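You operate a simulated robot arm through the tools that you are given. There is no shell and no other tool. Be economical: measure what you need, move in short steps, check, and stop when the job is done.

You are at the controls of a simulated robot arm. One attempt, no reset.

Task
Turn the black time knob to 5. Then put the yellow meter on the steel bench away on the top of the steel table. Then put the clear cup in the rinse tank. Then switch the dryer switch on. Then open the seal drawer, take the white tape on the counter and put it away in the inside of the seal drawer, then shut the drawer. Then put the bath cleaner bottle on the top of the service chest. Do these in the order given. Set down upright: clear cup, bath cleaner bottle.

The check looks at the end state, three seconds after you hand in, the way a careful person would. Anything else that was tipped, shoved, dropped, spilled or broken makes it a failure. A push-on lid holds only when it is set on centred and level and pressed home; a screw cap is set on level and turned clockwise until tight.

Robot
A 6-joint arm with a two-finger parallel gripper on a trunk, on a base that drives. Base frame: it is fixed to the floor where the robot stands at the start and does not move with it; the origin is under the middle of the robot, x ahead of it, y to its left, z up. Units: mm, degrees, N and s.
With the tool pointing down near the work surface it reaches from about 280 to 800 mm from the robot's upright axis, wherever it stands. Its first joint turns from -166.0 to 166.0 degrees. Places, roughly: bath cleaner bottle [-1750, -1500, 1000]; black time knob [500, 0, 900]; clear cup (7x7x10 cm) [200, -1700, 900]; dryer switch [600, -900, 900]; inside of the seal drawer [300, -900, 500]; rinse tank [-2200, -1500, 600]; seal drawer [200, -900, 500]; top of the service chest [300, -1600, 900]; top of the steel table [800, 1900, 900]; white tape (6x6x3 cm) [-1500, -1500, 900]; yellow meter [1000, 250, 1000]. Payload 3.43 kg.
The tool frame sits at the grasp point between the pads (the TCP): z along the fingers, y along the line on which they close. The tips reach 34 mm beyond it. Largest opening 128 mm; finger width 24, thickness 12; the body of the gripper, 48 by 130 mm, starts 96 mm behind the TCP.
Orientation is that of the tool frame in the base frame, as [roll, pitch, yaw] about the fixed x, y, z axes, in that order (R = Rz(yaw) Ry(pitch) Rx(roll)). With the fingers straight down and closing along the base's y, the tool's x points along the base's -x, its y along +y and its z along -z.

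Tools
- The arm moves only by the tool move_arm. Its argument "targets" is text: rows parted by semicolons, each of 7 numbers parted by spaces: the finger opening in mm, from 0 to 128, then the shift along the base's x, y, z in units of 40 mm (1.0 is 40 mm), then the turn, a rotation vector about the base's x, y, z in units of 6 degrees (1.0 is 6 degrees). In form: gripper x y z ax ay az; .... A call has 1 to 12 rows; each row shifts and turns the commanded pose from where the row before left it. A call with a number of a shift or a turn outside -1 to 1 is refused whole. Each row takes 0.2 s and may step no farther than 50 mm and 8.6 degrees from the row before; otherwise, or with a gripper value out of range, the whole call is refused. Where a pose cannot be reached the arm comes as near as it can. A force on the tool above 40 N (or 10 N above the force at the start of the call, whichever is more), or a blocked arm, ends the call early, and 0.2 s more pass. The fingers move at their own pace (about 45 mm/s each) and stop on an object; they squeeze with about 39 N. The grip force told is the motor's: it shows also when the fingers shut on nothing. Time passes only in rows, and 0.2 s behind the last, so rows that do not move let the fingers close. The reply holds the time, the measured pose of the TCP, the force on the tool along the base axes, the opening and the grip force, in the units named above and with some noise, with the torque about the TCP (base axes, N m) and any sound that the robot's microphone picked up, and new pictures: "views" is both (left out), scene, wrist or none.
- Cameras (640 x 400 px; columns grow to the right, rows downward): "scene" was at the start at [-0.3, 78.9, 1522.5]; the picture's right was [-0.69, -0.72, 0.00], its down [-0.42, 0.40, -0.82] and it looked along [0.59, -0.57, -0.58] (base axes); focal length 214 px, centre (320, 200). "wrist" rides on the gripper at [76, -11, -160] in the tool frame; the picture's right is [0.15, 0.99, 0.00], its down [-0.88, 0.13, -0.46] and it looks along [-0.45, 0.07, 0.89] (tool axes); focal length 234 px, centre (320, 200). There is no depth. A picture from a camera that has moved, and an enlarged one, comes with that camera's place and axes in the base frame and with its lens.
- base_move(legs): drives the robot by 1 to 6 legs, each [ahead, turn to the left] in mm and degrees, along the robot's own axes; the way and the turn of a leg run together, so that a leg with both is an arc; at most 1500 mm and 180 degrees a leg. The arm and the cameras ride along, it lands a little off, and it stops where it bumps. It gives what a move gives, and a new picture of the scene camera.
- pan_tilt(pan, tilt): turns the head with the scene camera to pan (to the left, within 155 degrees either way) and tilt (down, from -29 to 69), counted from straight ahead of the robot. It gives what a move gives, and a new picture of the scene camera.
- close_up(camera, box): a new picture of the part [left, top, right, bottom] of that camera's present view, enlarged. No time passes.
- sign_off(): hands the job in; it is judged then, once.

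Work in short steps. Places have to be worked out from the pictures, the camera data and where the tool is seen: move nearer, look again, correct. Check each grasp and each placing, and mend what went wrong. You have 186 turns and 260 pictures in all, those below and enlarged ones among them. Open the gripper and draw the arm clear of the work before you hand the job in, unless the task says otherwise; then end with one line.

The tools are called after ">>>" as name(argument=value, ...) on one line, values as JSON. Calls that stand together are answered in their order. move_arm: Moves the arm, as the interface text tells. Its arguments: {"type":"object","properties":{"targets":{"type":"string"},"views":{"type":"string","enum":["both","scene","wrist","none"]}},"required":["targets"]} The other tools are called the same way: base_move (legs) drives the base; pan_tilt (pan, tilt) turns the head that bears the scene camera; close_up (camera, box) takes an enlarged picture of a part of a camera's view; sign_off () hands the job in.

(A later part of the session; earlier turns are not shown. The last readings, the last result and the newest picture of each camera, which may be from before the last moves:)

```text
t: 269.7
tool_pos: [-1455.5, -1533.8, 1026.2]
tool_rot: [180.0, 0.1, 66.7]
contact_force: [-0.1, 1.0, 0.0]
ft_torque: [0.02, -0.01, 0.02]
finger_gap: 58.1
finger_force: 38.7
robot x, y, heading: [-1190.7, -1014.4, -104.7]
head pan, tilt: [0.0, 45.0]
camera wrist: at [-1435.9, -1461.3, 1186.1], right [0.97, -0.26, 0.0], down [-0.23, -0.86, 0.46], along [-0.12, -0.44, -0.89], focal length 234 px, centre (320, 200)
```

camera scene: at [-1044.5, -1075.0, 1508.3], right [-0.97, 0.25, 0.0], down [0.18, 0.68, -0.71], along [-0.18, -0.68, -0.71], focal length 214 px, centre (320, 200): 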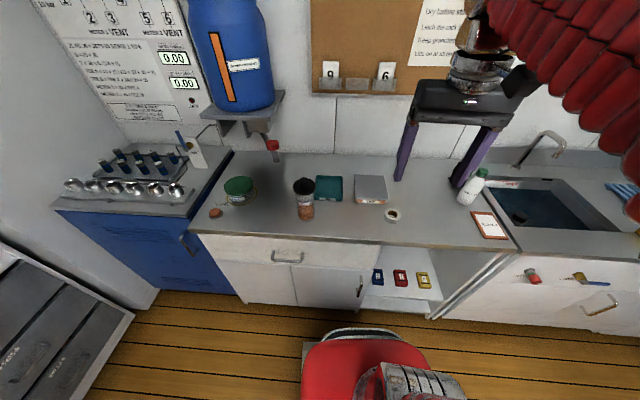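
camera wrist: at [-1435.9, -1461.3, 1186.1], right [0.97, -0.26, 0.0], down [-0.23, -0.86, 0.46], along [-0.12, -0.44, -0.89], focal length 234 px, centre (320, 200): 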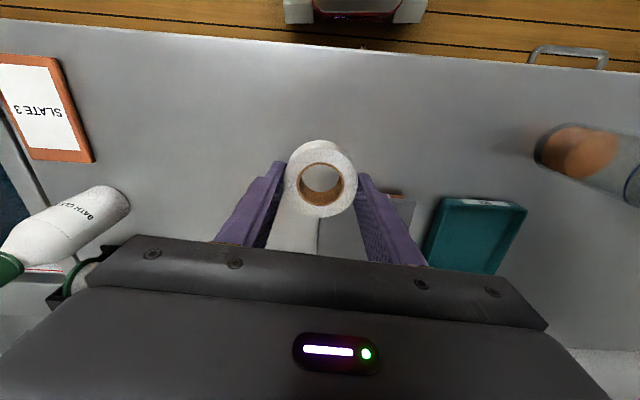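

Tape held. Lift, tuck, and drive back to the open drawer.

>>> move_arm(targets="45 0.3 0.3 0.9 0 0 0; 45 0.56 0.6 0.7 0 0 0; 45 0.56 0.6 0.7 0 0 0; 45 0.56 0.6 0.7 0 0 0; 45 0.56 0.6 0.7 0 0 0; 45 0.56 0.6 0.7 0 0 0; 45 0.56 0.6 0.7 0 0 0; 45 0.56 0.6 0.7 0 0 0; 45 0 0 0 0 0 0", views="wrist")

```text
t: 271.7
tool_pos: [-1285.2, -1355.5, 1257.7]
tool_rot: [179.9, 0.2, 66.7]
contact_force: [-0.8, 0.1, -1.0]
ft_torque: [0.03, 0.03, 0.0]
finger_gap: 57.8
finger_force: 39.0
robot x, y, heading: [-1193.6, -1011.3, -104.6]
head pan, tilt: [0.0, 45.0]
camera wrist: at [-1266.0, -1282.8, 1417.4], right [0.97, -0.26, 0.0], down [-0.23, -0.86, 0.46], along [-0.12, -0.44, -0.89], focal length 234 px, centre (320, 200)
```

wrist: 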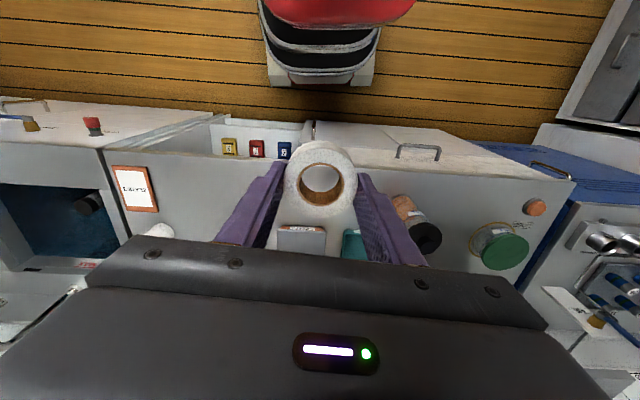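

>>> base_move(legs=[[-60, 0], [0, 139], [694, 0], [0, -52.5]])

>>> pan_tilt(pan=-5, tilt=50)

>>> close_up(camera="scene", box=[260, 120, 460, 245])

```text
t: 281.1
tool_pos: [-879.3, -764.0, 1259.9]
tool_rot: [-180.0, 0.1, -155.2]
contact_force: [-0.1, 0.3, -0.1]
ft_torque: [0.02, 0.01, 0.01]
finger_gap: 57.9
finger_force: 38.9
robot x, y, heading: [-1152.9, -988.7, 33.3]
head pan, tilt: [0.0, 45.0]
stopped in leg 2: the robot was blocked; the commanded pose is now the measured one
camera scene: at [-1221.1, -850.0, 1508.3], right [0.55, -0.83, 0.0], down [-0.59, -0.39, -0.71], along [0.59, 0.39, -0.71], focal length 214 px, centre (320, 200)
```

scene: 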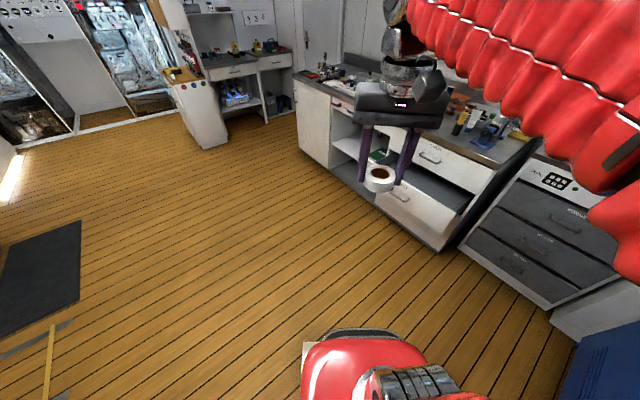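

```text
t: 281.7
tool_pos: [-877.6, -763.9, 1258.7]
tool_rot: [180.0, 0.0, -155.1]
contact_force: [0.0, -0.3, -0.8]
ft_torque: [-0.03, -0.02, 0.0]
finger_gap: 57.9
finger_force: 39.1
robot x, y, heading: [-1151.6, -990.8, 33.3]
head pan, tilt: [-5.0, 50.0]
camera scene: at [-1221.3, -858.1, 1501.4], right [0.48, -0.88, 0.0], down [-0.67, -0.36, -0.64], along [0.57, 0.31, -0.77], focal length 214 px, centre (320, 200)
```

scene: 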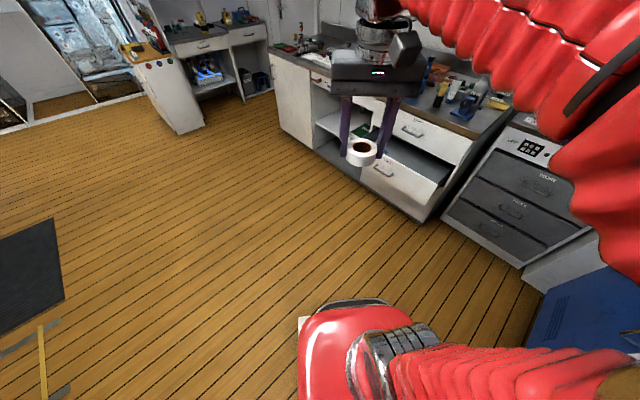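

```text
3.20 times, centred on (360, 182) of scene
camera zoom: at [-1221.3, -858.1, 1501.4], right [0.48, -0.88, 0.0], down [-0.67, -0.36, -0.64], along [0.57, 0.31, -0.77], focal length 686 px, centre (192, 256)
```

zoom: 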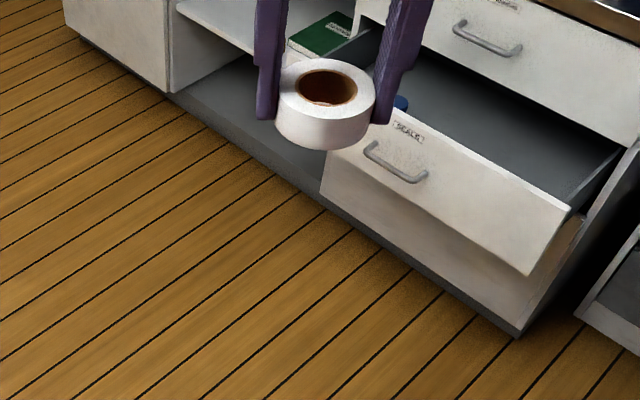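

>>> base_move(legs=[[150, 0], [0, 6], [547, 0], [0, -57.3]])

>>> close_up(camera="scene", box=[260, 120, 460, 245])

```text
t: 291.3
tool_pos: [-254.2, -649.0, 1258.8]
tool_rot: [180.0, 0.1, 151.9]
contact_force: [0.0, 0.0, -1.5]
ft_torque: [-0.04, -0.01, -0.01]
finger_gap: 57.4
finger_force: 39.0
robot x, y, heading: [-594.8, -548.3, -19.0]
head pan, tilt: [-5.0, 50.0]
camera scene: at [-529.6, -409.2, 1501.3], right [-0.41, -0.91, 0.0], down [-0.7, 0.32, -0.64], along [0.59, -0.26, -0.77], focal length 214 px, centre (320, 200)
```

scene: 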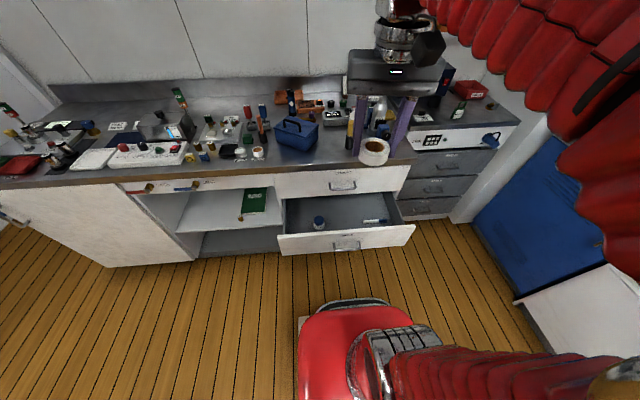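

```text
3.20 times, centred on (360, 182) of scene
camera zoom: at [-529.6, -409.2, 1501.3], right [-0.41, -0.91, 0.0], down [-0.7, 0.32, -0.64], along [0.59, -0.26, -0.77], focal length 686 px, centre (192, 256)
```

zoom: 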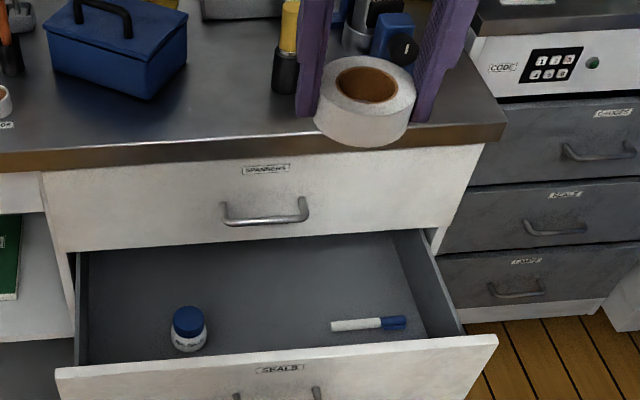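

The drawer holds a jar (left) and a pen (right); the centre is free. I go above (-48, -780) and look down.

>>> move_arm(targets="45 0.86 -0.55 0 0 0 0.28; 45 0.86 -0.55 0 0 0 0.28; 45 0.86 -0.55 0 0 0 0.28; 45 0.86 -0.55 0 0 0 0.28; 45 0.86 -0.55 0 0 0 0.28; 45 0.86 -0.55 -0.5 0 0 0.28; 45 0 0 -0.9 0 0 0; 45 0 0 -0.9 0 0 0; 45 0 0 0 0 0 0", views="wrist")

```text
t: 293.3
tool_pos: [-49.9, -781.3, 1166.2]
tool_rot: [-180.0, 0.1, 162.0]
contact_force: [1.3, -0.2, -1.2]
ft_torque: [0.0, 0.0, 0.01]
finger_gap: 56.9
finger_force: 39.0
robot x, y, heading: [-596.8, -544.0, -19.4]
head pan, tilt: [-5.0, 50.0]
camera wrist: at [-125.4, -769.8, 1326.1], right [0.17, 0.99, 0.0], down [0.88, -0.15, 0.46], along [0.45, -0.08, -0.89], focal length 234 px, centre (320, 200)
```

wrist: 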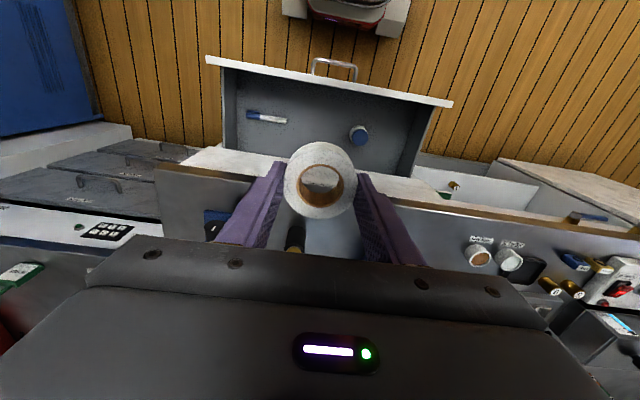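

The spot under the TCP is clear between pen and jar. I descend.

>>> move_arm(targets="45 0 0 -0.9 0 0 0; 45 0 0 -0.9 0 0 0; 45 0 0 -0.9 0 0 0; 45 0 0 -0.9 0 0 0; 45 0 0 -0.9 0 0 0; 45 0 0 -0.9 0 0 0; 45 0 0 -0.9 0 0 0; 45 0 0 -0.9 0 0 0; 45 0 0 0 0 0 0", views="both")

```text
t: 295.3
tool_pos: [-50.0, -782.4, 877.8]
tool_rot: [-180.0, 0.1, 161.9]
contact_force: [0.3, -0.6, -1.1]
ft_torque: [-0.01, -0.01, 0.0]
finger_gap: 57.2
finger_force: 38.6
robot x, y, heading: [-594.6, -546.9, -19.2]
head pan, tilt: [-5.0, 50.0]
camera scene: at [-529.3, -409.4, 1501.3], right [-0.41, -0.91, 0.0], down [-0.7, 0.32, -0.64], along [0.59, -0.26, -0.77], focal length 214 px, centre (320, 200)
camera wrist: at [-126.4, -771.1, 1038.2], right [0.17, 0.99, 0.0], down [0.88, -0.15, 0.46], along [0.45, -0.08, -0.89], focal length 234 px, centre (320, 200)
```

scene: 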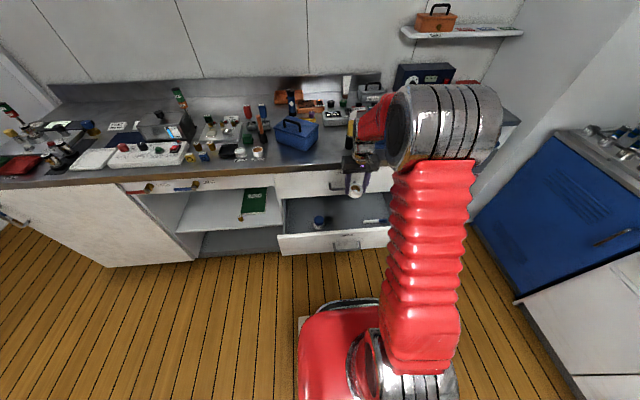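
wrist: 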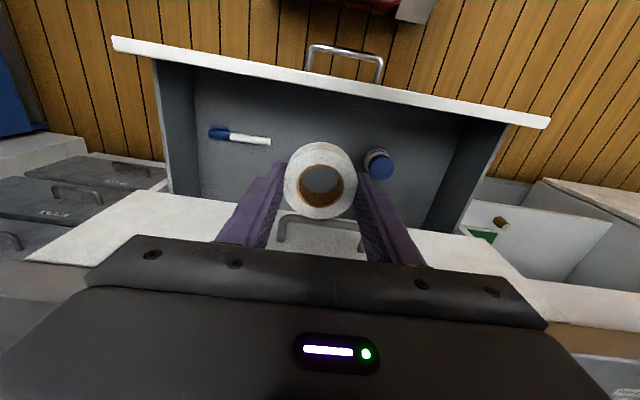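

>>> move_arm(targets="45 0 0 -0.8 0 0 0; 45 0 0 -0.8 0 0 0; 45 0 0 -0.8 0 0 0; 45 0 0 -0.8 0 0 0; 45 0 0 -0.8 0 0 0; 45 0 0 -0.6 0 0 0; 45 0 0 0 0 0 0", views="both")

```text
t: 296.9
tool_pos: [-48.3, -781.3, 693.4]
tool_rot: [-179.9, 0.1, 161.9]
contact_force: [0.3, 0.0, -1.1]
ft_torque: [0.01, -0.01, -0.01]
finger_gap: 57.1
finger_force: 39.3
robot x, y, heading: [-595.9, -545.9, -19.2]
head pan, tilt: [-5.0, 50.0]
camera scene: at [-529.2, -409.4, 1501.3], right [-0.41, -0.91, 0.0], down [-0.7, 0.32, -0.64], along [0.59, -0.26, -0.77], focal length 214 px, centre (320, 200)
camera wrist: at [-125.3, -769.9, 853.8], right [0.17, 0.99, 0.0], down [0.88, -0.15, 0.46], along [0.45, -0.08, -0.89], focal length 234 px, centre (320, 200)
```

scene: 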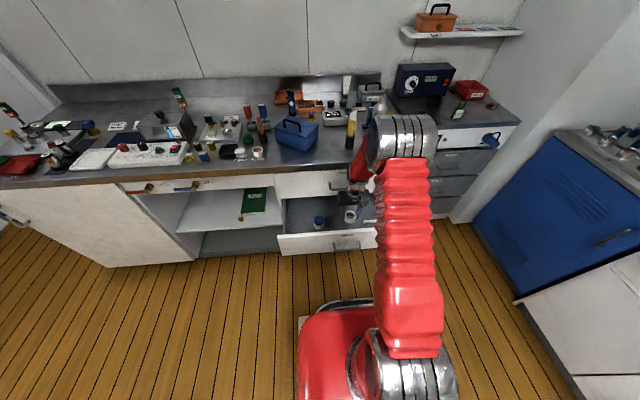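
wrist: 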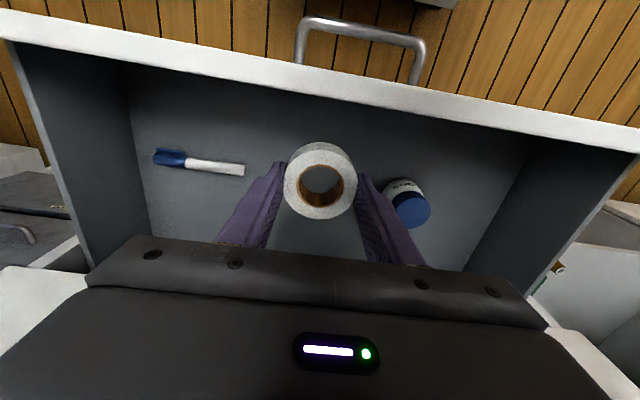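

>>> move_arm(targets="45 0 0 -0.5 0 0 0; 45 0 0 -0.5 0 0 0; 45 0 0 -0.3 0 0 0; 45 0 0 0 0 0 0", views="wrist")

>>> move_arm(targets="45 0 0 -0.15 0 0 0; 45 0 0 -0.15 0 0 0; 45 0 0 0 0 0 0", views="wrist")

```text
t: 297.9
tool_pos: [-50.0, -782.5, 641.2]
tool_rot: [-179.9, 0.1, 161.9]
contact_force: [0.8, 0.5, -0.7]
ft_torque: [-0.01, 0.04, -0.03]
finger_gap: 57.1
finger_force: 38.6
robot x, y, heading: [-597.3, -545.1, -19.3]
head pan, tilt: [-5.0, 50.0]
camera wrist: at [-125.5, -770.2, 802.1], right [0.17, 0.99, 0.0], down [0.88, -0.15, 0.46], along [0.45, -0.08, -0.89], focal length 234 px, centre (320, 200)
```

wrist: 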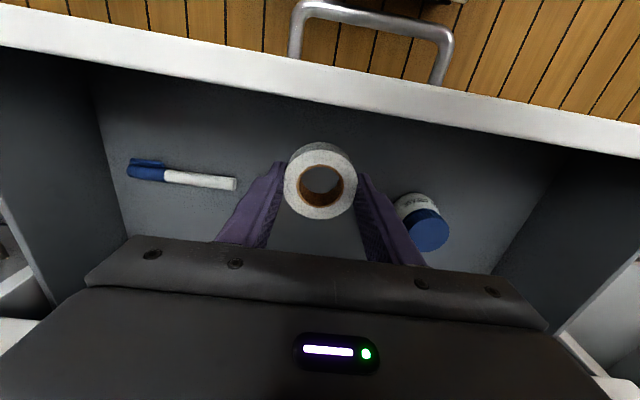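

```text
t: 298.7
tool_pos: [-48.4, -780.3, 631.1]
tool_rot: [-179.9, 0.0, 161.9]
contact_force: [0.0, 0.2, 0.5]
ft_torque: [0.0, 0.03, 0.02]
finger_gap: 57.3
finger_force: 39.5
robot x, y, heading: [-597.3, -541.8, -19.5]
head pan, tilt: [-5.0, 50.0]
camera wrist: at [-125.4, -769.3, 789.9], right [0.17, 0.99, 0.0], down [0.88, -0.15, 0.46], along [0.45, -0.08, -0.89], focal length 234 px, centre (320, 200)
```

wrist: 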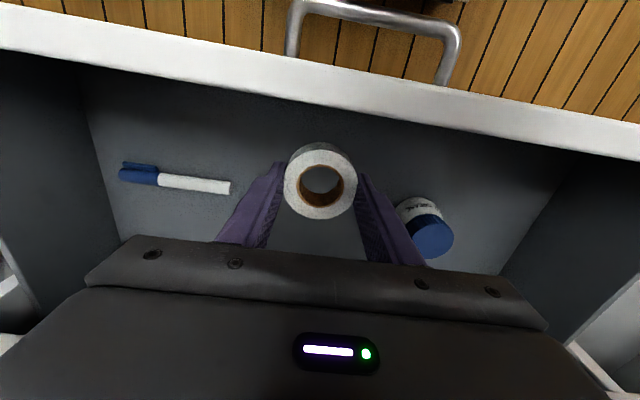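

>>> move_arm(targets="45 0 0 -0.15 0 0 0; 45 0 0 -0.15 0 0 0; 45 0 0 -0.1 0 0 0; 45 0 0 0 0 0 0", views="none")

>>> move_arm(targets="45 0 0 -0.12 0 0 0; 45 0 0 -0.12 0 0 0; 45 0 0 0 0 0 0", views="wrist")

```text
t: 299.7
tool_pos: [-49.1, -780.9, 614.5]
tool_rot: [180.0, 0.1, 161.9]
contact_force: [0.0, -0.9, -0.3]
ft_torque: [0.01, -0.04, -0.01]
finger_gap: 57.3
finger_force: 39.3
robot x, y, heading: [-593.7, -541.5, -19.2]
head pan, tilt: [-5.0, 50.0]
```

```text
t: 300.5
tool_pos: [-50.2, -781.9, 603.6]
tool_rot: [180.0, 0.2, 161.8]
contact_force: [1.0, 0.1, -0.2]
ft_torque: [-0.01, -0.01, 0.02]
finger_gap: 57.0
finger_force: 38.6
robot x, y, heading: [-594.4, -546.6, -19.2]
head pan, tilt: [-5.0, 50.0]
camera wrist: at [-126.2, -769.9, 764.6], right [0.17, 0.99, 0.0], down [0.88, -0.15, 0.46], along [0.45, -0.08, -0.89], focal length 234 px, centre (320, 200)
```

wrist: 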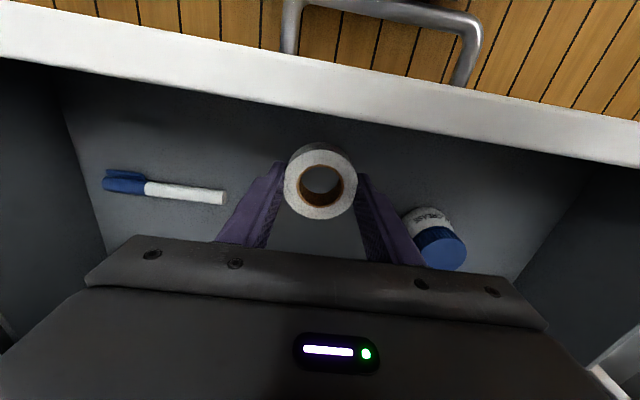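

>>> move_arm(targets="45 0 0 -0.2 0 0 0; 45 0 0 -0.2 0 0 0; 45 0 0 -0.1 0 0 0; 45 0 0 0 0 0 0", views="none")

>>> move_arm(targets="45 0 0 -0.12 0 0 0; 45 0 0 -0.12 0 0 0; 45 0 0 0 0 0 0", views="none")

>>> move_arm(targets="45 0 0 -0.12 0 0 0; 45 0 0 -0.12 0 0 0; 45 0 0 0 0 0 0", views="wrist")

```text
t: 301.5
tool_pos: [-49.2, -781.2, 585.3]
tool_rot: [-180.0, 0.0, 161.9]
contact_force: [-0.3, -0.7, -1.0]
ft_torque: [0.03, -0.01, 0.01]
finger_gap: 57.0
finger_force: 39.2
robot x, y, heading: [-597.2, -544.3, -19.3]
head pan, tilt: [-5.0, 50.0]
```

```text
t: 302.3
tool_pos: [-48.4, -782.8, 575.8]
tool_rot: [180.0, 0.1, 161.9]
contact_force: [0.1, -0.2, 0.9]
ft_torque: [-0.01, -0.02, 0.0]
finger_gap: 57.1
finger_force: 39.0
robot x, y, heading: [-594.8, -544.5, -19.2]
head pan, tilt: [-5.0, 50.0]
```

```text
t: 303.1
tool_pos: [-47.9, -780.8, 566.0]
tool_rot: [-179.9, 0.1, 161.9]
contact_force: [-0.7, 0.3, -0.1]
ft_torque: [0.01, 0.03, -0.01]
finger_gap: 57.0
finger_force: 39.2
robot x, y, heading: [-595.5, -546.5, -19.3]
head pan, tilt: [-5.0, 50.0]
camera wrist: at [-125.2, -769.9, 725.8], right [0.17, 0.99, 0.0], down [0.88, -0.15, 0.46], along [0.45, -0.08, -0.89], focal length 234 px, centre (320, 200)
```

wrist: 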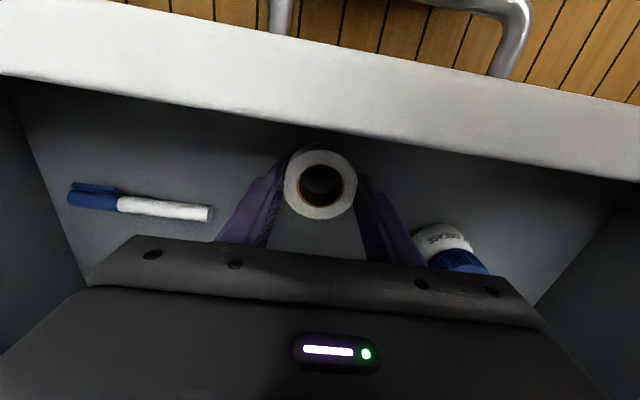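

>>> move_arm(targets="45 0 0 -0.12 0 0 0; 45 0 0 -0.12 0 0 0; 45 0 0 0 0 0 0", views="none")

>>> move_arm(targets="45 0 0 -0.12 0 0 0; 45 0 0 -0.12 0 0 0; 45 0 0 0 0 0 0", views="wrist")

```text
t: 303.9
tool_pos: [-47.9, -780.7, 557.8]
tool_rot: [-180.0, 0.2, 161.9]
contact_force: [0.2, 0.6, -1.1]
ft_torque: [-0.01, -0.03, 0.01]
finger_gap: 57.2
finger_force: 39.0
robot x, y, heading: [-592.5, -545.7, -19.2]
head pan, tilt: [-5.0, 50.0]
```

```text
t: 304.7
tool_pos: [-48.0, -780.5, 545.5]
tool_rot: [180.0, 0.1, 161.8]
contact_force: [-0.1, 0.6, -0.8]
ft_torque: [0.0, -0.02, -0.02]
finger_gap: 57.3
finger_force: 39.4
robot x, y, heading: [-596.3, -543.6, -19.2]
head pan, tilt: [-5.0, 50.0]
camera wrist: at [-125.0, -770.4, 706.1], right [0.17, 0.99, 0.0], down [0.88, -0.15, 0.46], along [0.45, -0.08, -0.89], focal length 234 px, centre (320, 200)
```

wrist: 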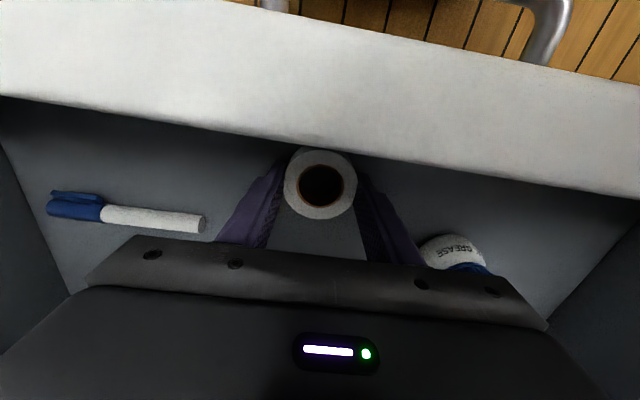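

By triangulation the drawer floor is near z≈510, so contact is imminent. Small steps.

>>> move_arm(targets="45 0 0 -0.1 0 0 0; 45 0 0 0 0 0 0", views="none")

>>> move_arm(targets="45 0 0 -0.1 0 0 0; 45 0 0 0 0 0 0", views="wrist")

>>> close_up(camera="wrist", box=[220, 100, 420, 225])

```text
t: 305.4
tool_pos: [-44.6, -782.4, 546.3]
tool_rot: [-179.9, 0.5, 161.8]
contact_force: [0.1, 0.6, 2.1]
ft_torque: [0.14, 0.01, 0.01]
finger_gap: 57.0
finger_force: 38.7
robot x, y, heading: [-597.0, -547.2, -19.3]
head pan, tilt: [-5.0, 50.0]
stopped in row 2: the force on the tool passed its limit at 42 N (the readings are from after the stop); the commanded pose is now the measured one
```

```text
t: 305.9
tool_pos: [-42.2, -783.8, 546.2]
tool_rot: [-179.9, 0.9, 161.9]
contact_force: [0.7, 0.5, -0.5]
ft_torque: [0.04, 0.01, 0.01]
finger_gap: 56.8
finger_force: 38.7
robot x, y, heading: [-594.5, -542.4, -19.2]
head pan, tilt: [-5.0, 50.0]
stopped in row 2: the force on the tool passed its limit at 42 N (the readings are from after the stop); the commanded pose is now the measured one
camera wrist: at [-119.8, -772.1, 704.7], right [0.17, 0.99, 0.0], down [0.87, -0.15, 0.47], along [0.46, -0.08, -0.88], focal length 234 px, centre (320, 200)
```

wrist: 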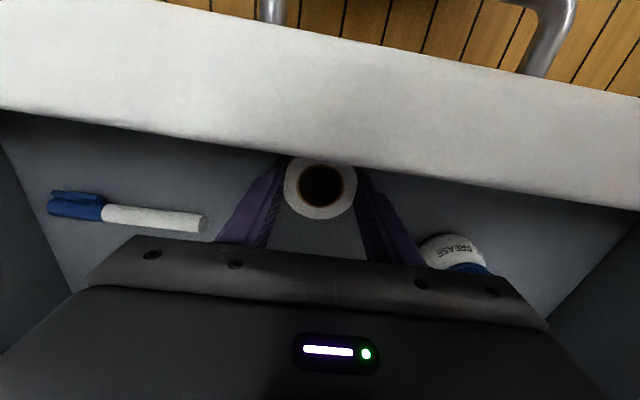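

```text
3.20 times, centred on (320, 162) of wrist
camera zoom: at [-119.8, -772.1, 704.7], right [0.17, 0.99, 0.0], down [0.87, -0.15, 0.47], along [0.46, -0.08, -0.88], focal length 749 px, centre (320, 320)
```

zoom: 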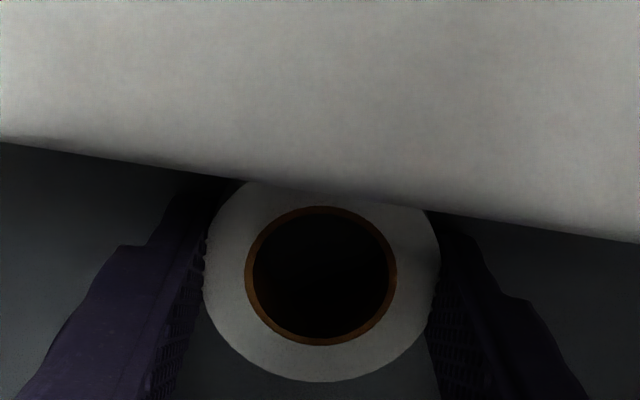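

Contact at the floor of the drawer. I open moderately and rise.

>>> move_arm(targets="62 0 0 0 0 0 0; 70 0 0 0 0 0 0; 78 0 0 0 0 0 0; 78 0 0 0 0 0 0; 78 0 0 0.4 0 0 0; 78 0 0 0.6 0 0 0; 78 0 0 0.8 0 0 0; 78 0 0 0.9 0 0 0; 78 0 0 0.9 0 0 0; 78 0 0 0.9 0 0 0; 78 0 0 0 0 0 0", views="wrist")

```text
t: 308.3
tool_pos: [-41.5, -784.2, 725.8]
tool_rot: [-179.9, 0.9, 161.9]
contact_force: [-0.1, 0.4, 0.5]
ft_torque: [-0.02, 0.03, -0.03]
finger_gap: 77.9
finger_force: 0.2
robot x, y, heading: [-598.4, -543.9, -19.3]
head pan, tilt: [-5.0, 50.0]
camera wrist: at [-119.6, -771.8, 885.0], right [0.17, 0.99, 0.0], down [0.87, -0.15, 0.47], along [0.46, -0.08, -0.88], focal length 234 px, centre (320, 200)
```

wrist: 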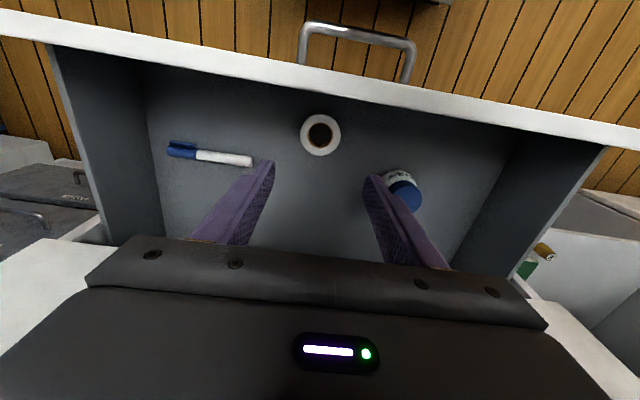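

The tape lies flat in the drawer. I rise out, back off, and set up a forward-tilted closed gripper to push the drawer shut.

>>> move_arm(targets="78 0 0 0.9 0 0 0; 78 0 0 0.9 0 0 0; 78 0 0 0.9 0 0 0; 78 0 0 0.9 0 0 0; 78 0 0 0.9 0 0 0; 78 0 0 0.9 0 0 0; 78 0 0 0.9 0 0 0; 0 0 0 0 0 0 0; 0 0 0 0 0 0 0; 0 0 0 0 0 0 0", views="none")

>>> base_move(legs=[[-300, 0]])

>>> move_arm(targets="0 0.12 -0.04 -0.9 -0.25 -0.75 0; 0 0.12 -0.04 -0.9 -0.25 -0.75 0; 0 0.12 -0.04 -0.9 -0.25 -0.75 0; 0 0.12 -0.04 -0.9 -0.25 -0.75 0; 0 0.12 -0.04 -0.9 -0.25 -0.75 0; 0 0.12 -0.04 -0.9 -0.25 -0.75 0; 0 0.12 -0.04 -0.9 -0.25 -0.75 0; 0 0.12 -0.04 -0.9 -0.25 -0.75 0; 0 0.12 -0.04 -0.9 -0.3 -0.9 0; 0 0 0 0 0 0 0", views="both")

```text
t: 310.5
tool_pos: [-40.4, -784.1, 979.6]
tool_rot: [-179.9, 0.9, 161.9]
contact_force: [-0.3, -0.2, -0.5]
ft_torque: [-0.02, 0.0, 0.0]
finger_gap: 7.4
finger_force: 0.1
robot x, y, heading: [-596.1, -544.9, -19.2]
head pan, tilt: [-5.0, 50.0]
```

```text
t: 313.0
tool_pos: [-325.5, -684.8, 982.3]
tool_rot: [-179.9, 0.9, 161.9]
contact_force: [-0.2, 0.2, 0.3]
ft_torque: [-0.02, 0.0, -0.02]
finger_gap: 0.2
finger_force: 33.3
robot x, y, heading: [-876.0, -445.3, -19.5]
head pan, tilt: [-5.0, 50.0]
camera scene: at [-813.5, -309.7, 1501.3], right [-0.41, -0.91, 0.0], down [-0.7, 0.32, -0.64], along [0.59, -0.26, -0.77], focal length 214 px, centre (320, 200)
```

scene: 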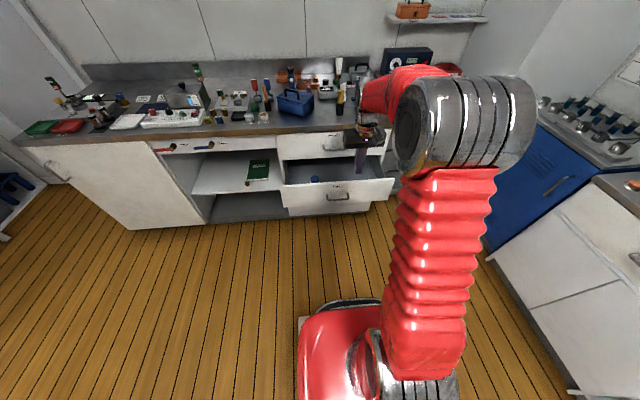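

```text
t: 315.4
tool_pos: [-286.6, -643.2, 693.9]
tool_rot: [-179.1, 37.9, -178.9]
contact_force: [0.1, 0.1, 0.0]
ft_torque: [0.01, 0.0, 0.01]
finger_gap: 0.3
finger_force: 32.4
out of reach, approached as far as the arm can: row 6, 7, 8
robot x, y, heading: [-882.2, -449.7, -19.3]
head pan, tilt: [-5.0, 50.0]
stopped in row 10: the arm was blocked; the commanded pose is now the measured one
camera scene: at [-813.5, -309.7, 1501.3], right [-0.41, -0.91, 0.0], down [-0.7, 0.32, -0.64], along [0.59, -0.26, -0.77], focal length 214 px, centre (320, 200)
camera wrist: at [-445.5, -656.1, 772.8], right [-0.12, 0.99, -0.1], down [0.41, 0.15, 0.9], along [0.9, 0.07, -0.42], focal length 234 px, centre (320, 200)
```

scene: 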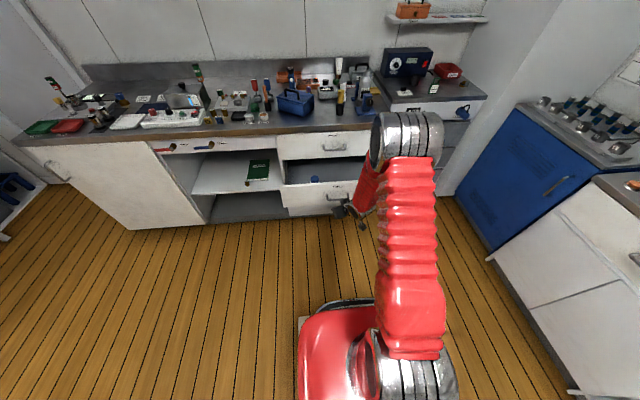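
wrist: 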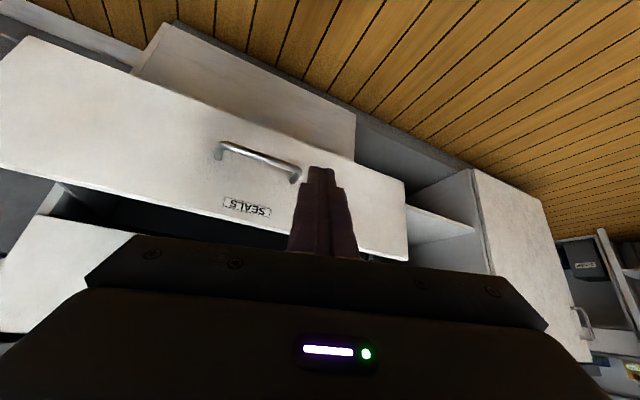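

This pose (tilt 38°) is usable for pushing. I lower it 30 mm, then close-up to check where the tip will hit.

>>> move_arm(targets="0 0.2 -0.3 -0.4 0 0 0; 0 0.2 -0.3 -0.3 0 0 0; 0 0 0 0 0 0 0", views="wrist")

```text
t: 316.2
tool_pos: [-270.2, -668.1, 664.6]
tool_rot: [-179.2, 38.0, -178.9]
contact_force: [-0.2, -0.3, 0.8]
ft_torque: [0.03, -0.02, -0.01]
finger_gap: 0.0
finger_force: 32.6
robot x, y, heading: [-875.9, -448.7, -19.4]
head pan, tilt: [-5.0, 50.0]
camera wrist: at [-427.8, -680.6, 743.8], right [-0.12, 0.99, -0.1], down [0.41, 0.15, 0.9], along [0.9, 0.07, -0.42], focal length 234 px, centre (320, 200)
```

wrist: 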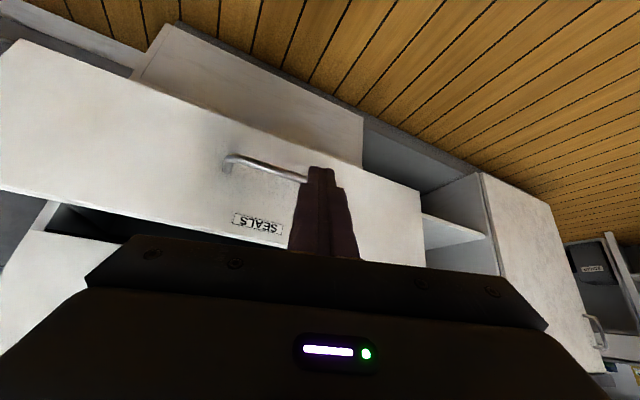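

>>> base_move(legs=[[125, 0]])

>>> base_move(legs=[[60, 0]])

>>> close_up(camera="wrist", box=[160, 60, 480, 260])

```text
t: 317.7
tool_pos: [-150.0, -709.4, 664.4]
tool_rot: [-179.1, 38.1, -178.9]
contact_force: [-0.8, -0.7, -0.3]
ft_torque: [0.0, 0.0, 0.02]
finger_gap: 0.2
finger_force: 32.9
robot x, y, heading: [-758.0, -488.2, -19.3]
head pan, tilt: [-5.0, 50.0]
camera scene: at [-693.9, -351.6, 1501.3], right [-0.41, -0.91, 0.0], down [-0.7, 0.32, -0.64], along [0.59, -0.26, -0.77], focal length 214 px, centre (320, 200)
```

scene: 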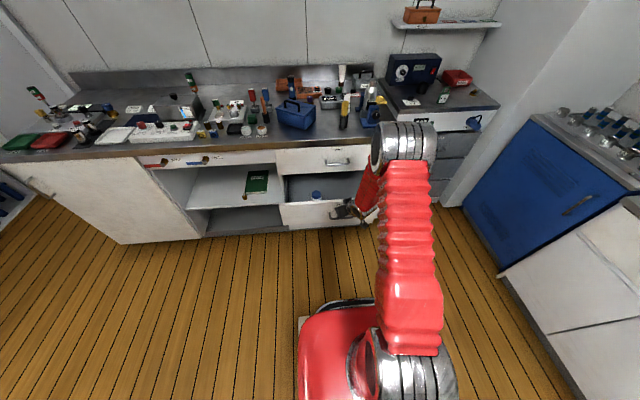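

```text
t: 318.7
tool_pos: [-91.7, -728.8, 665.7]
tool_rot: [-179.2, 38.0, -178.9]
contact_force: [-1.9, -1.5, 0.4]
ft_torque: [-0.01, 0.02, -0.04]
finger_gap: 0.1
finger_force: 32.9
robot x, y, heading: [-704.3, -508.6, -19.1]
head pan, tilt: [-5.0, 50.0]
camera scene: at [-635.7, -372.0, 1501.3], right [-0.41, -0.91, 0.0], down [-0.7, 0.31, -0.64], along [0.59, -0.26, -0.77], focal length 214 px, centre (320, 200)
```

scene: 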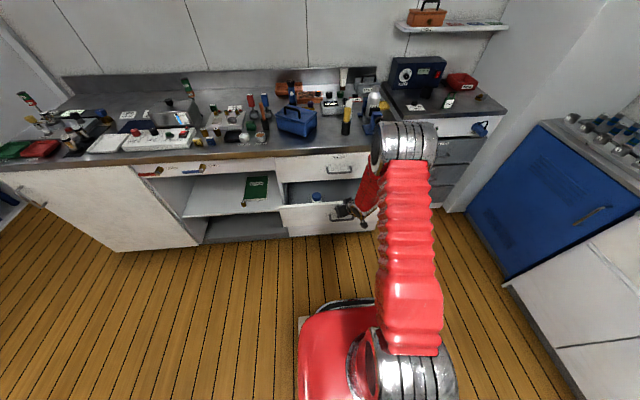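

```text
2.00 times, centred on (320, 160) of wrist
camera zoom: at [-249.9, -742.4, 744.3], right [-0.12, 0.99, -0.1], down [0.41, 0.15, 0.9], along [0.9, 0.07, -0.42], focal length 468 px, centre (320, 280)
```

zoom: 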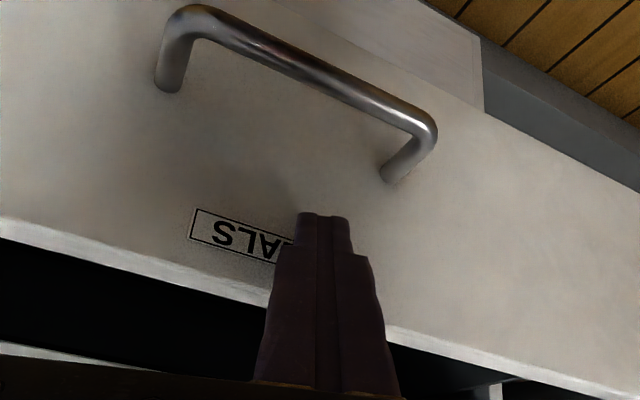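

Contact and pushing with little force. Continue.

>>> base_move(legs=[[60, 0]])

>>> base_move(legs=[[60, 0]])

>>> close_up(camera="scene", box=[260, 120, 460, 245])

```text
t: 319.8
tool_pos: [-35.5, -749.4, 666.3]
tool_rot: [-179.1, 38.0, -179.0]
contact_force: [-0.7, 0.8, 0.7]
ft_torque: [0.0, -0.03, -0.04]
finger_gap: 0.1
finger_force: 33.0
robot x, y, heading: [-644.0, -529.7, -19.3]
head pan, tilt: [-5.0, 50.0]
camera scene: at [-579.3, -391.7, 1501.3], right [-0.41, -0.91, 0.0], down [-0.7, 0.31, -0.64], along [0.59, -0.26, -0.77], focal length 214 px, centre (320, 200)
```

scene: 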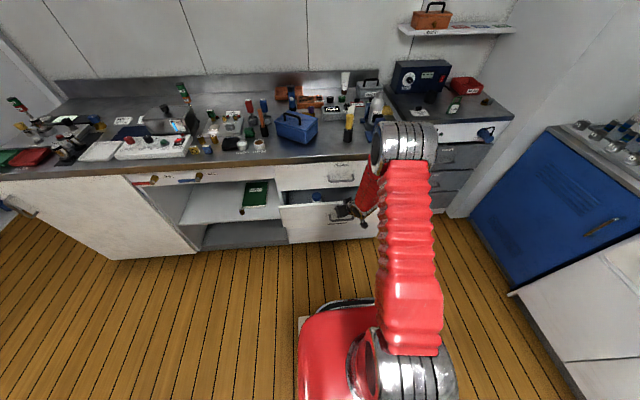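

```text
t: 320.9
tool_pos: [22.8, -769.4, 665.9]
tool_rot: [-179.1, 38.0, -178.8]
contact_force: [-1.1, 0.0, 1.1]
ft_torque: [-0.03, 0.0, 0.01]
finger_gap: 0.1
finger_force: 33.5
robot x, y, heading: [-587.0, -548.6, -19.6]
head pan, tilt: [-5.0, 50.0]
camera scene: at [-522.0, -411.7, 1501.3], right [-0.41, -0.91, 0.0], down [-0.7, 0.31, -0.64], along [0.59, -0.26, -0.77], focal length 214 px, centre (320, 200)
```

scene: 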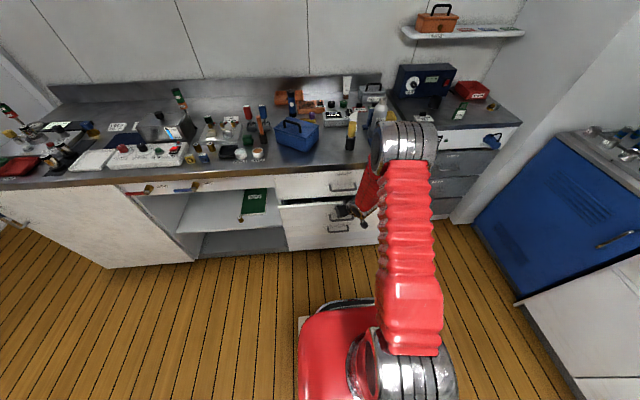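

```text
3.20 times, centred on (360, 182) of scene
camera zoom: at [-522.0, -411.7, 1501.3], right [-0.41, -0.91, 0.0], down [-0.7, 0.31, -0.64], along [0.59, -0.26, -0.77], focal length 686 px, centre (192, 256)
```

zoom: 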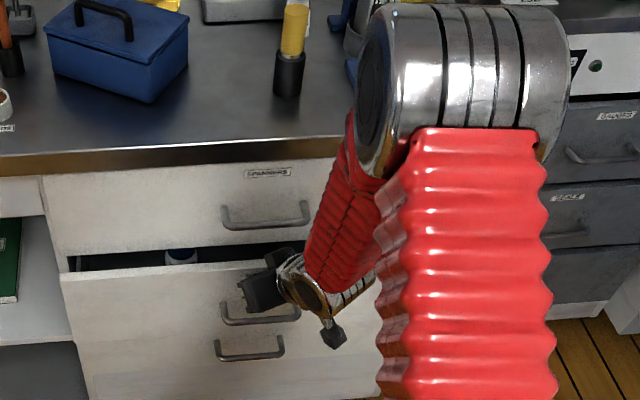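

>>> base_move(legs=[[40, 0]])

>>> base_move(legs=[[25, 0]])

>>> close_up(camera="scene", box=[260, 120, 460, 245])

```text
t: 321.8
tool_pos: [62.6, -782.3, 667.1]
tool_rot: [-179.3, 37.9, -178.7]
contact_force: [0.6, -0.8, 0.6]
ft_torque: [0.0, -0.02, 0.04]
finger_gap: 0.0
finger_force: 33.3
robot x, y, heading: [-551.2, -562.0, -19.5]
head pan, tilt: [-5.0, 50.0]
camera scene: at [-482.9, -425.4, 1501.3], right [-0.41, -0.91, 0.0], down [-0.7, 0.31, -0.64], along [0.59, -0.26, -0.77], focal length 214 px, centre (320, 200)
```

scene: 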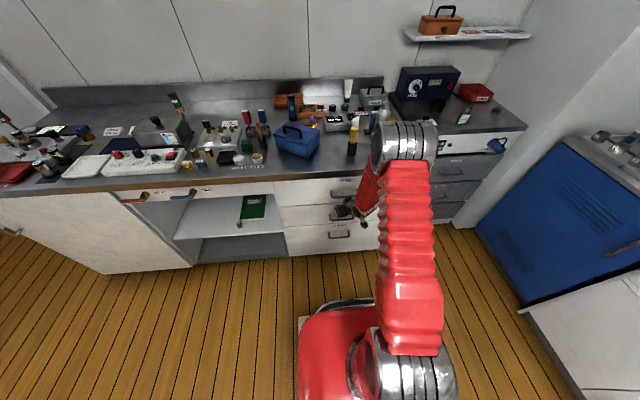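

```text
t: 322.5
tool_pos: [63.2, -782.9, 667.7]
tool_rot: [-179.2, 37.6, -178.9]
contact_force: [-5.4, 0.6, 4.5]
ft_torque: [0.01, 0.01, -0.02]
finger_gap: 0.1
finger_force: 33.1
robot x, y, heading: [-541.1, -562.3, -19.5]
head pan, tilt: [-5.0, 50.0]
stopped in leg 1: the force on the tool passed its limit at 71 N (the readings are from after the stop); the commanded pose is now the measured one
camera scene: at [-477.5, -427.3, 1501.3], right [-0.41, -0.91, 0.0], down [-0.7, 0.31, -0.64], along [0.59, -0.26, -0.77], focal length 214 px, centre (320, 200)
```

scene: 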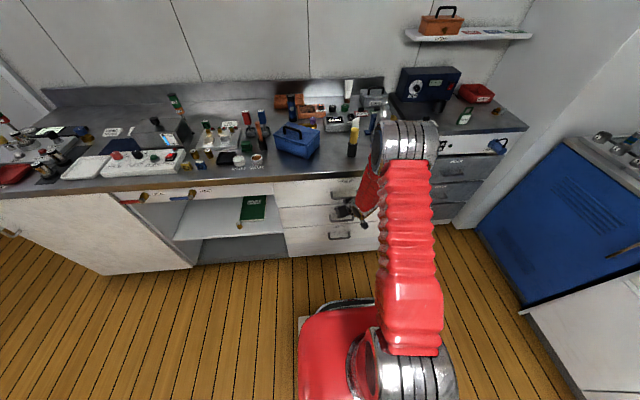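

```text
3.20 times, centred on (360, 182) of scene
camera zoom: at [-477.5, -427.3, 1501.3], right [-0.41, -0.91, 0.0], down [-0.7, 0.31, -0.64], along [0.59, -0.26, -0.77], focal length 686 px, centre (192, 256)
```

zoom: 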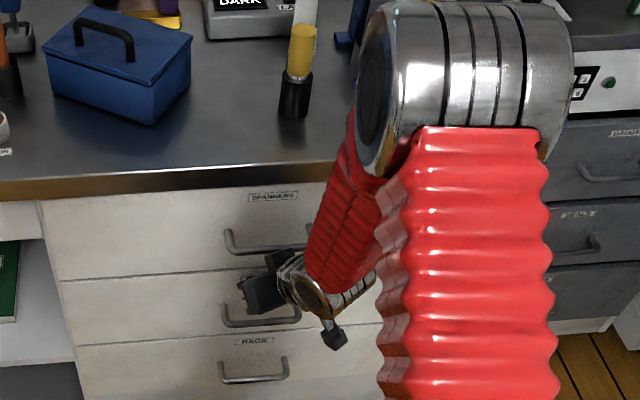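

The drawer is shut flush. I back away, level the tool and raise it.

>>> base_move(legs=[[-250, 0]])

>>> move_arm(targets="0 0.1 0 0.9 0 0.9 0; 0 0.1 0 0.9 0 0.9 0; 0 0 0 0.9 0 0.9 0; 0 0 0 0.9 0 0.9 0; 0 0 0 0.9 0 0.9 0; 0 0 0 0.9 0 0.9 0; 0 0 0 0.9 0 0.87 0; 60 0 0 0.9 0 0 -0.8; 60 0 0 0.9 0 0 -0.8; 60 -0.6 0 0.9 0 0 -0.8; 60 -0.8 0 0.9 0 0 -0.8; 60 -0.8 0 0.5 0 0 0", views="wrist")

>>> close_up(camera="scene", box=[230, 120, 430, 245])

```text
t: 324.7
tool_pos: [-171.1, -703.6, 666.5]
tool_rot: [-179.2, 37.6, -179.3]
contact_force: [-0.1, 0.2, 0.3]
ft_torque: [0.03, -0.06, -0.04]
finger_gap: 0.0
finger_force: 33.1
robot x, y, heading: [-777.2, -479.8, -19.7]
head pan, tilt: [-5.0, 50.0]
camera scene: at [-711.3, -345.5, 1501.3], right [-0.42, -0.91, 0.0], down [-0.7, 0.32, -0.64], along [0.58, -0.27, -0.77], focal length 214 px, centre (320, 200)
```

scene: 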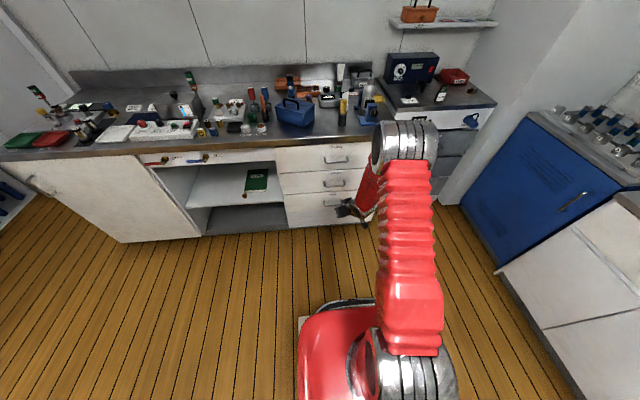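

```text
t: 327.3
tool_pos: [-250.1, -705.0, 1084.6]
tool_rot: [-179.7, 0.0, 161.4]
contact_force: [0.2, 0.1, 0.1]
ft_torque: [0.01, 0.04, -0.02]
finger_gap: 60.2
finger_force: 0.0
robot x, y, heading: [-779.9, -482.8, -19.6]
head pan, tilt: [-5.0, 50.0]
camera wrist: at [-326.4, -692.0, 1243.3], right [0.18, 0.98, -0.01], down [0.88, -0.15, 0.46], along [0.45, -0.08, -0.89], focal length 234 px, centre (320, 200)
```

wrist: 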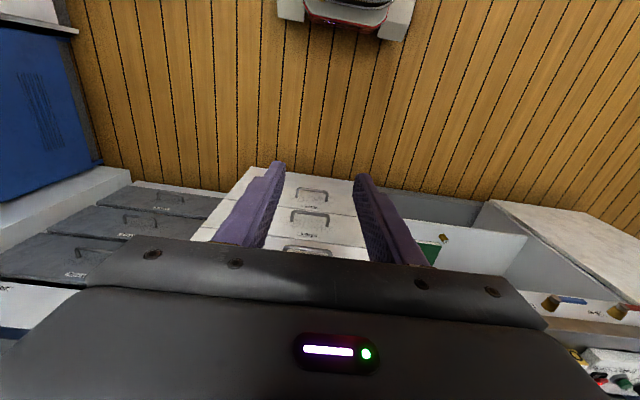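

```text
3.20 times, centred on (330, 182) of scene
camera zoom: at [-711.0, -345.5, 1501.3], right [-0.42, -0.91, 0.0], down [-0.7, 0.32, -0.64], along [0.58, -0.27, -0.77], focal length 686 px, centre (288, 256)
```

zoom: 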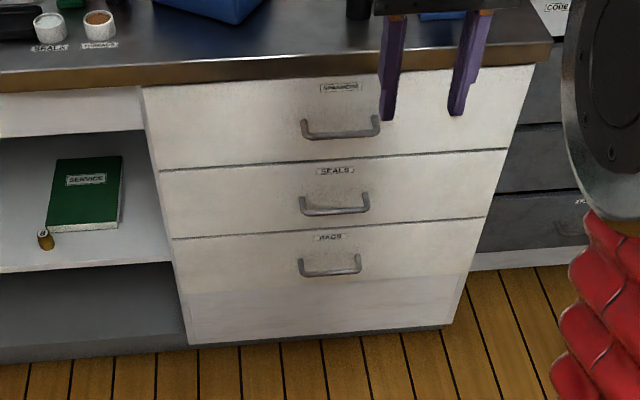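

Drawer shut and tidy. Tuck the arm and drive to the bath cleaner bottle.

>>> move_arm(targets="100 -0.85 0.35 0.75 0 0 0; 100 -0.85 0.35 0.75 0 0 0; 100 -0.85 0.35 0.75 0 0 0; 100 -0.85 0.35 0.75 0 0 0; 100 -0.85 0.35 0.75 0 0 0; 100 -0.85 0.35 0.75 0 0 0; 100 0 0 0 0 0 0", views="none")

>>> base_move(legs=[[0, -135], [833, 0], [0, 46.5], [80, 0]])

>>> pan_tilt(pan=-10, tilt=45)

>>> close_up(camera="scene", box=[220, 80, 480, 242])

```text
t: 328.9
tool_pos: [-456.8, -618.6, 1263.0]
tool_rot: [-179.7, 0.1, 161.4]
contact_force: [0.1, 0.0, -0.9]
ft_torque: [-0.01, 0.01, 0.02]
finger_gap: 100.1
finger_force: 0.1
robot x, y, heading: [-776.7, -481.2, -19.4]
head pan, tilt: [-5.0, 50.0]
```

```text
t: 337.7
tool_pos: [-1100.9, -616.0, 1262.0]
tool_rot: [-179.7, 0.1, 27.4]
contact_force: [0.0, -0.1, -0.8]
ft_torque: [-0.01, 0.01, 0.05]
finger_gap: 100.1
finger_force: 0.0
robot x, y, heading: [-759.3, -518.0, -153.3]
head pan, tilt: [-5.0, 50.0]
stopped in leg 2: the robot was blocked; the commanded pose is now the measured one
camera scene: at [-706.0, -662.7, 1501.3], right [-0.37, 0.93, 0.0], down [0.71, 0.28, -0.64], along [-0.6, -0.24, -0.77], focal length 214 px, centre (320, 200)
```

scene: 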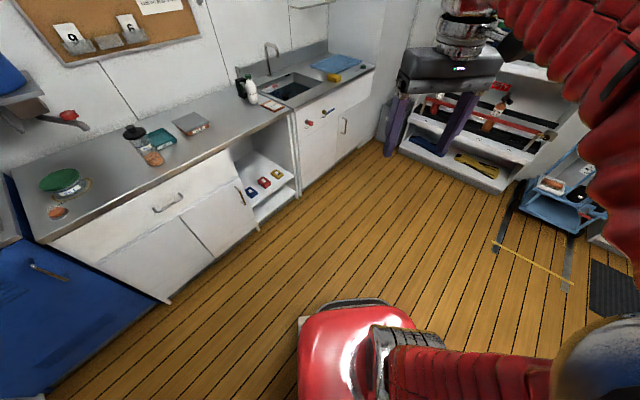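

```text
t: 338.4
tool_pos: [-1099.4, -617.4, 1262.1]
tool_rot: [-179.6, 0.1, 27.4]
contact_force: [-0.1, 0.0, 0.6]
ft_torque: [0.01, 0.0, -0.01]
finger_gap: 100.0
finger_force: 0.0
robot x, y, heading: [-760.7, -521.2, -153.4]
head pan, tilt: [-10.0, 45.0]
camera scene: at [-712.3, -657.6, 1508.2], right [-0.29, 0.96, 0.0], down [0.68, 0.2, -0.71], along [-0.68, -0.2, -0.71], focal length 214 px, centre (320, 200)
```

scene: 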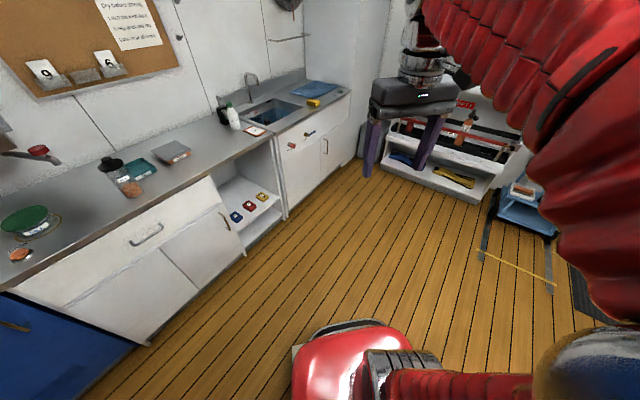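

```text
2.46 times, centred on (350, 161) of scene
camera zoom: at [-712.3, -657.6, 1508.2], right [-0.29, 0.96, 0.0], down [0.68, 0.2, -0.71], along [-0.68, -0.2, -0.71], focal length 528 px, centre (246, 296)
```

zoom: 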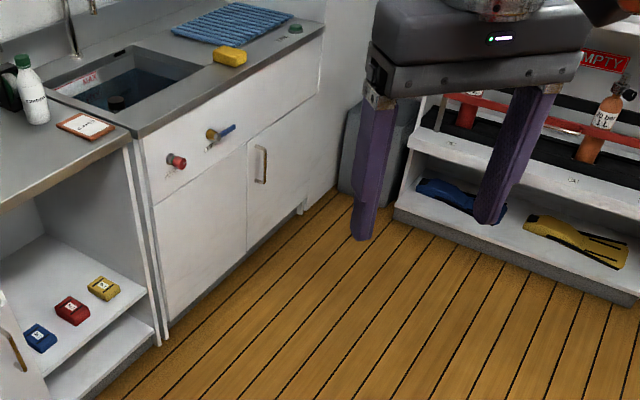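

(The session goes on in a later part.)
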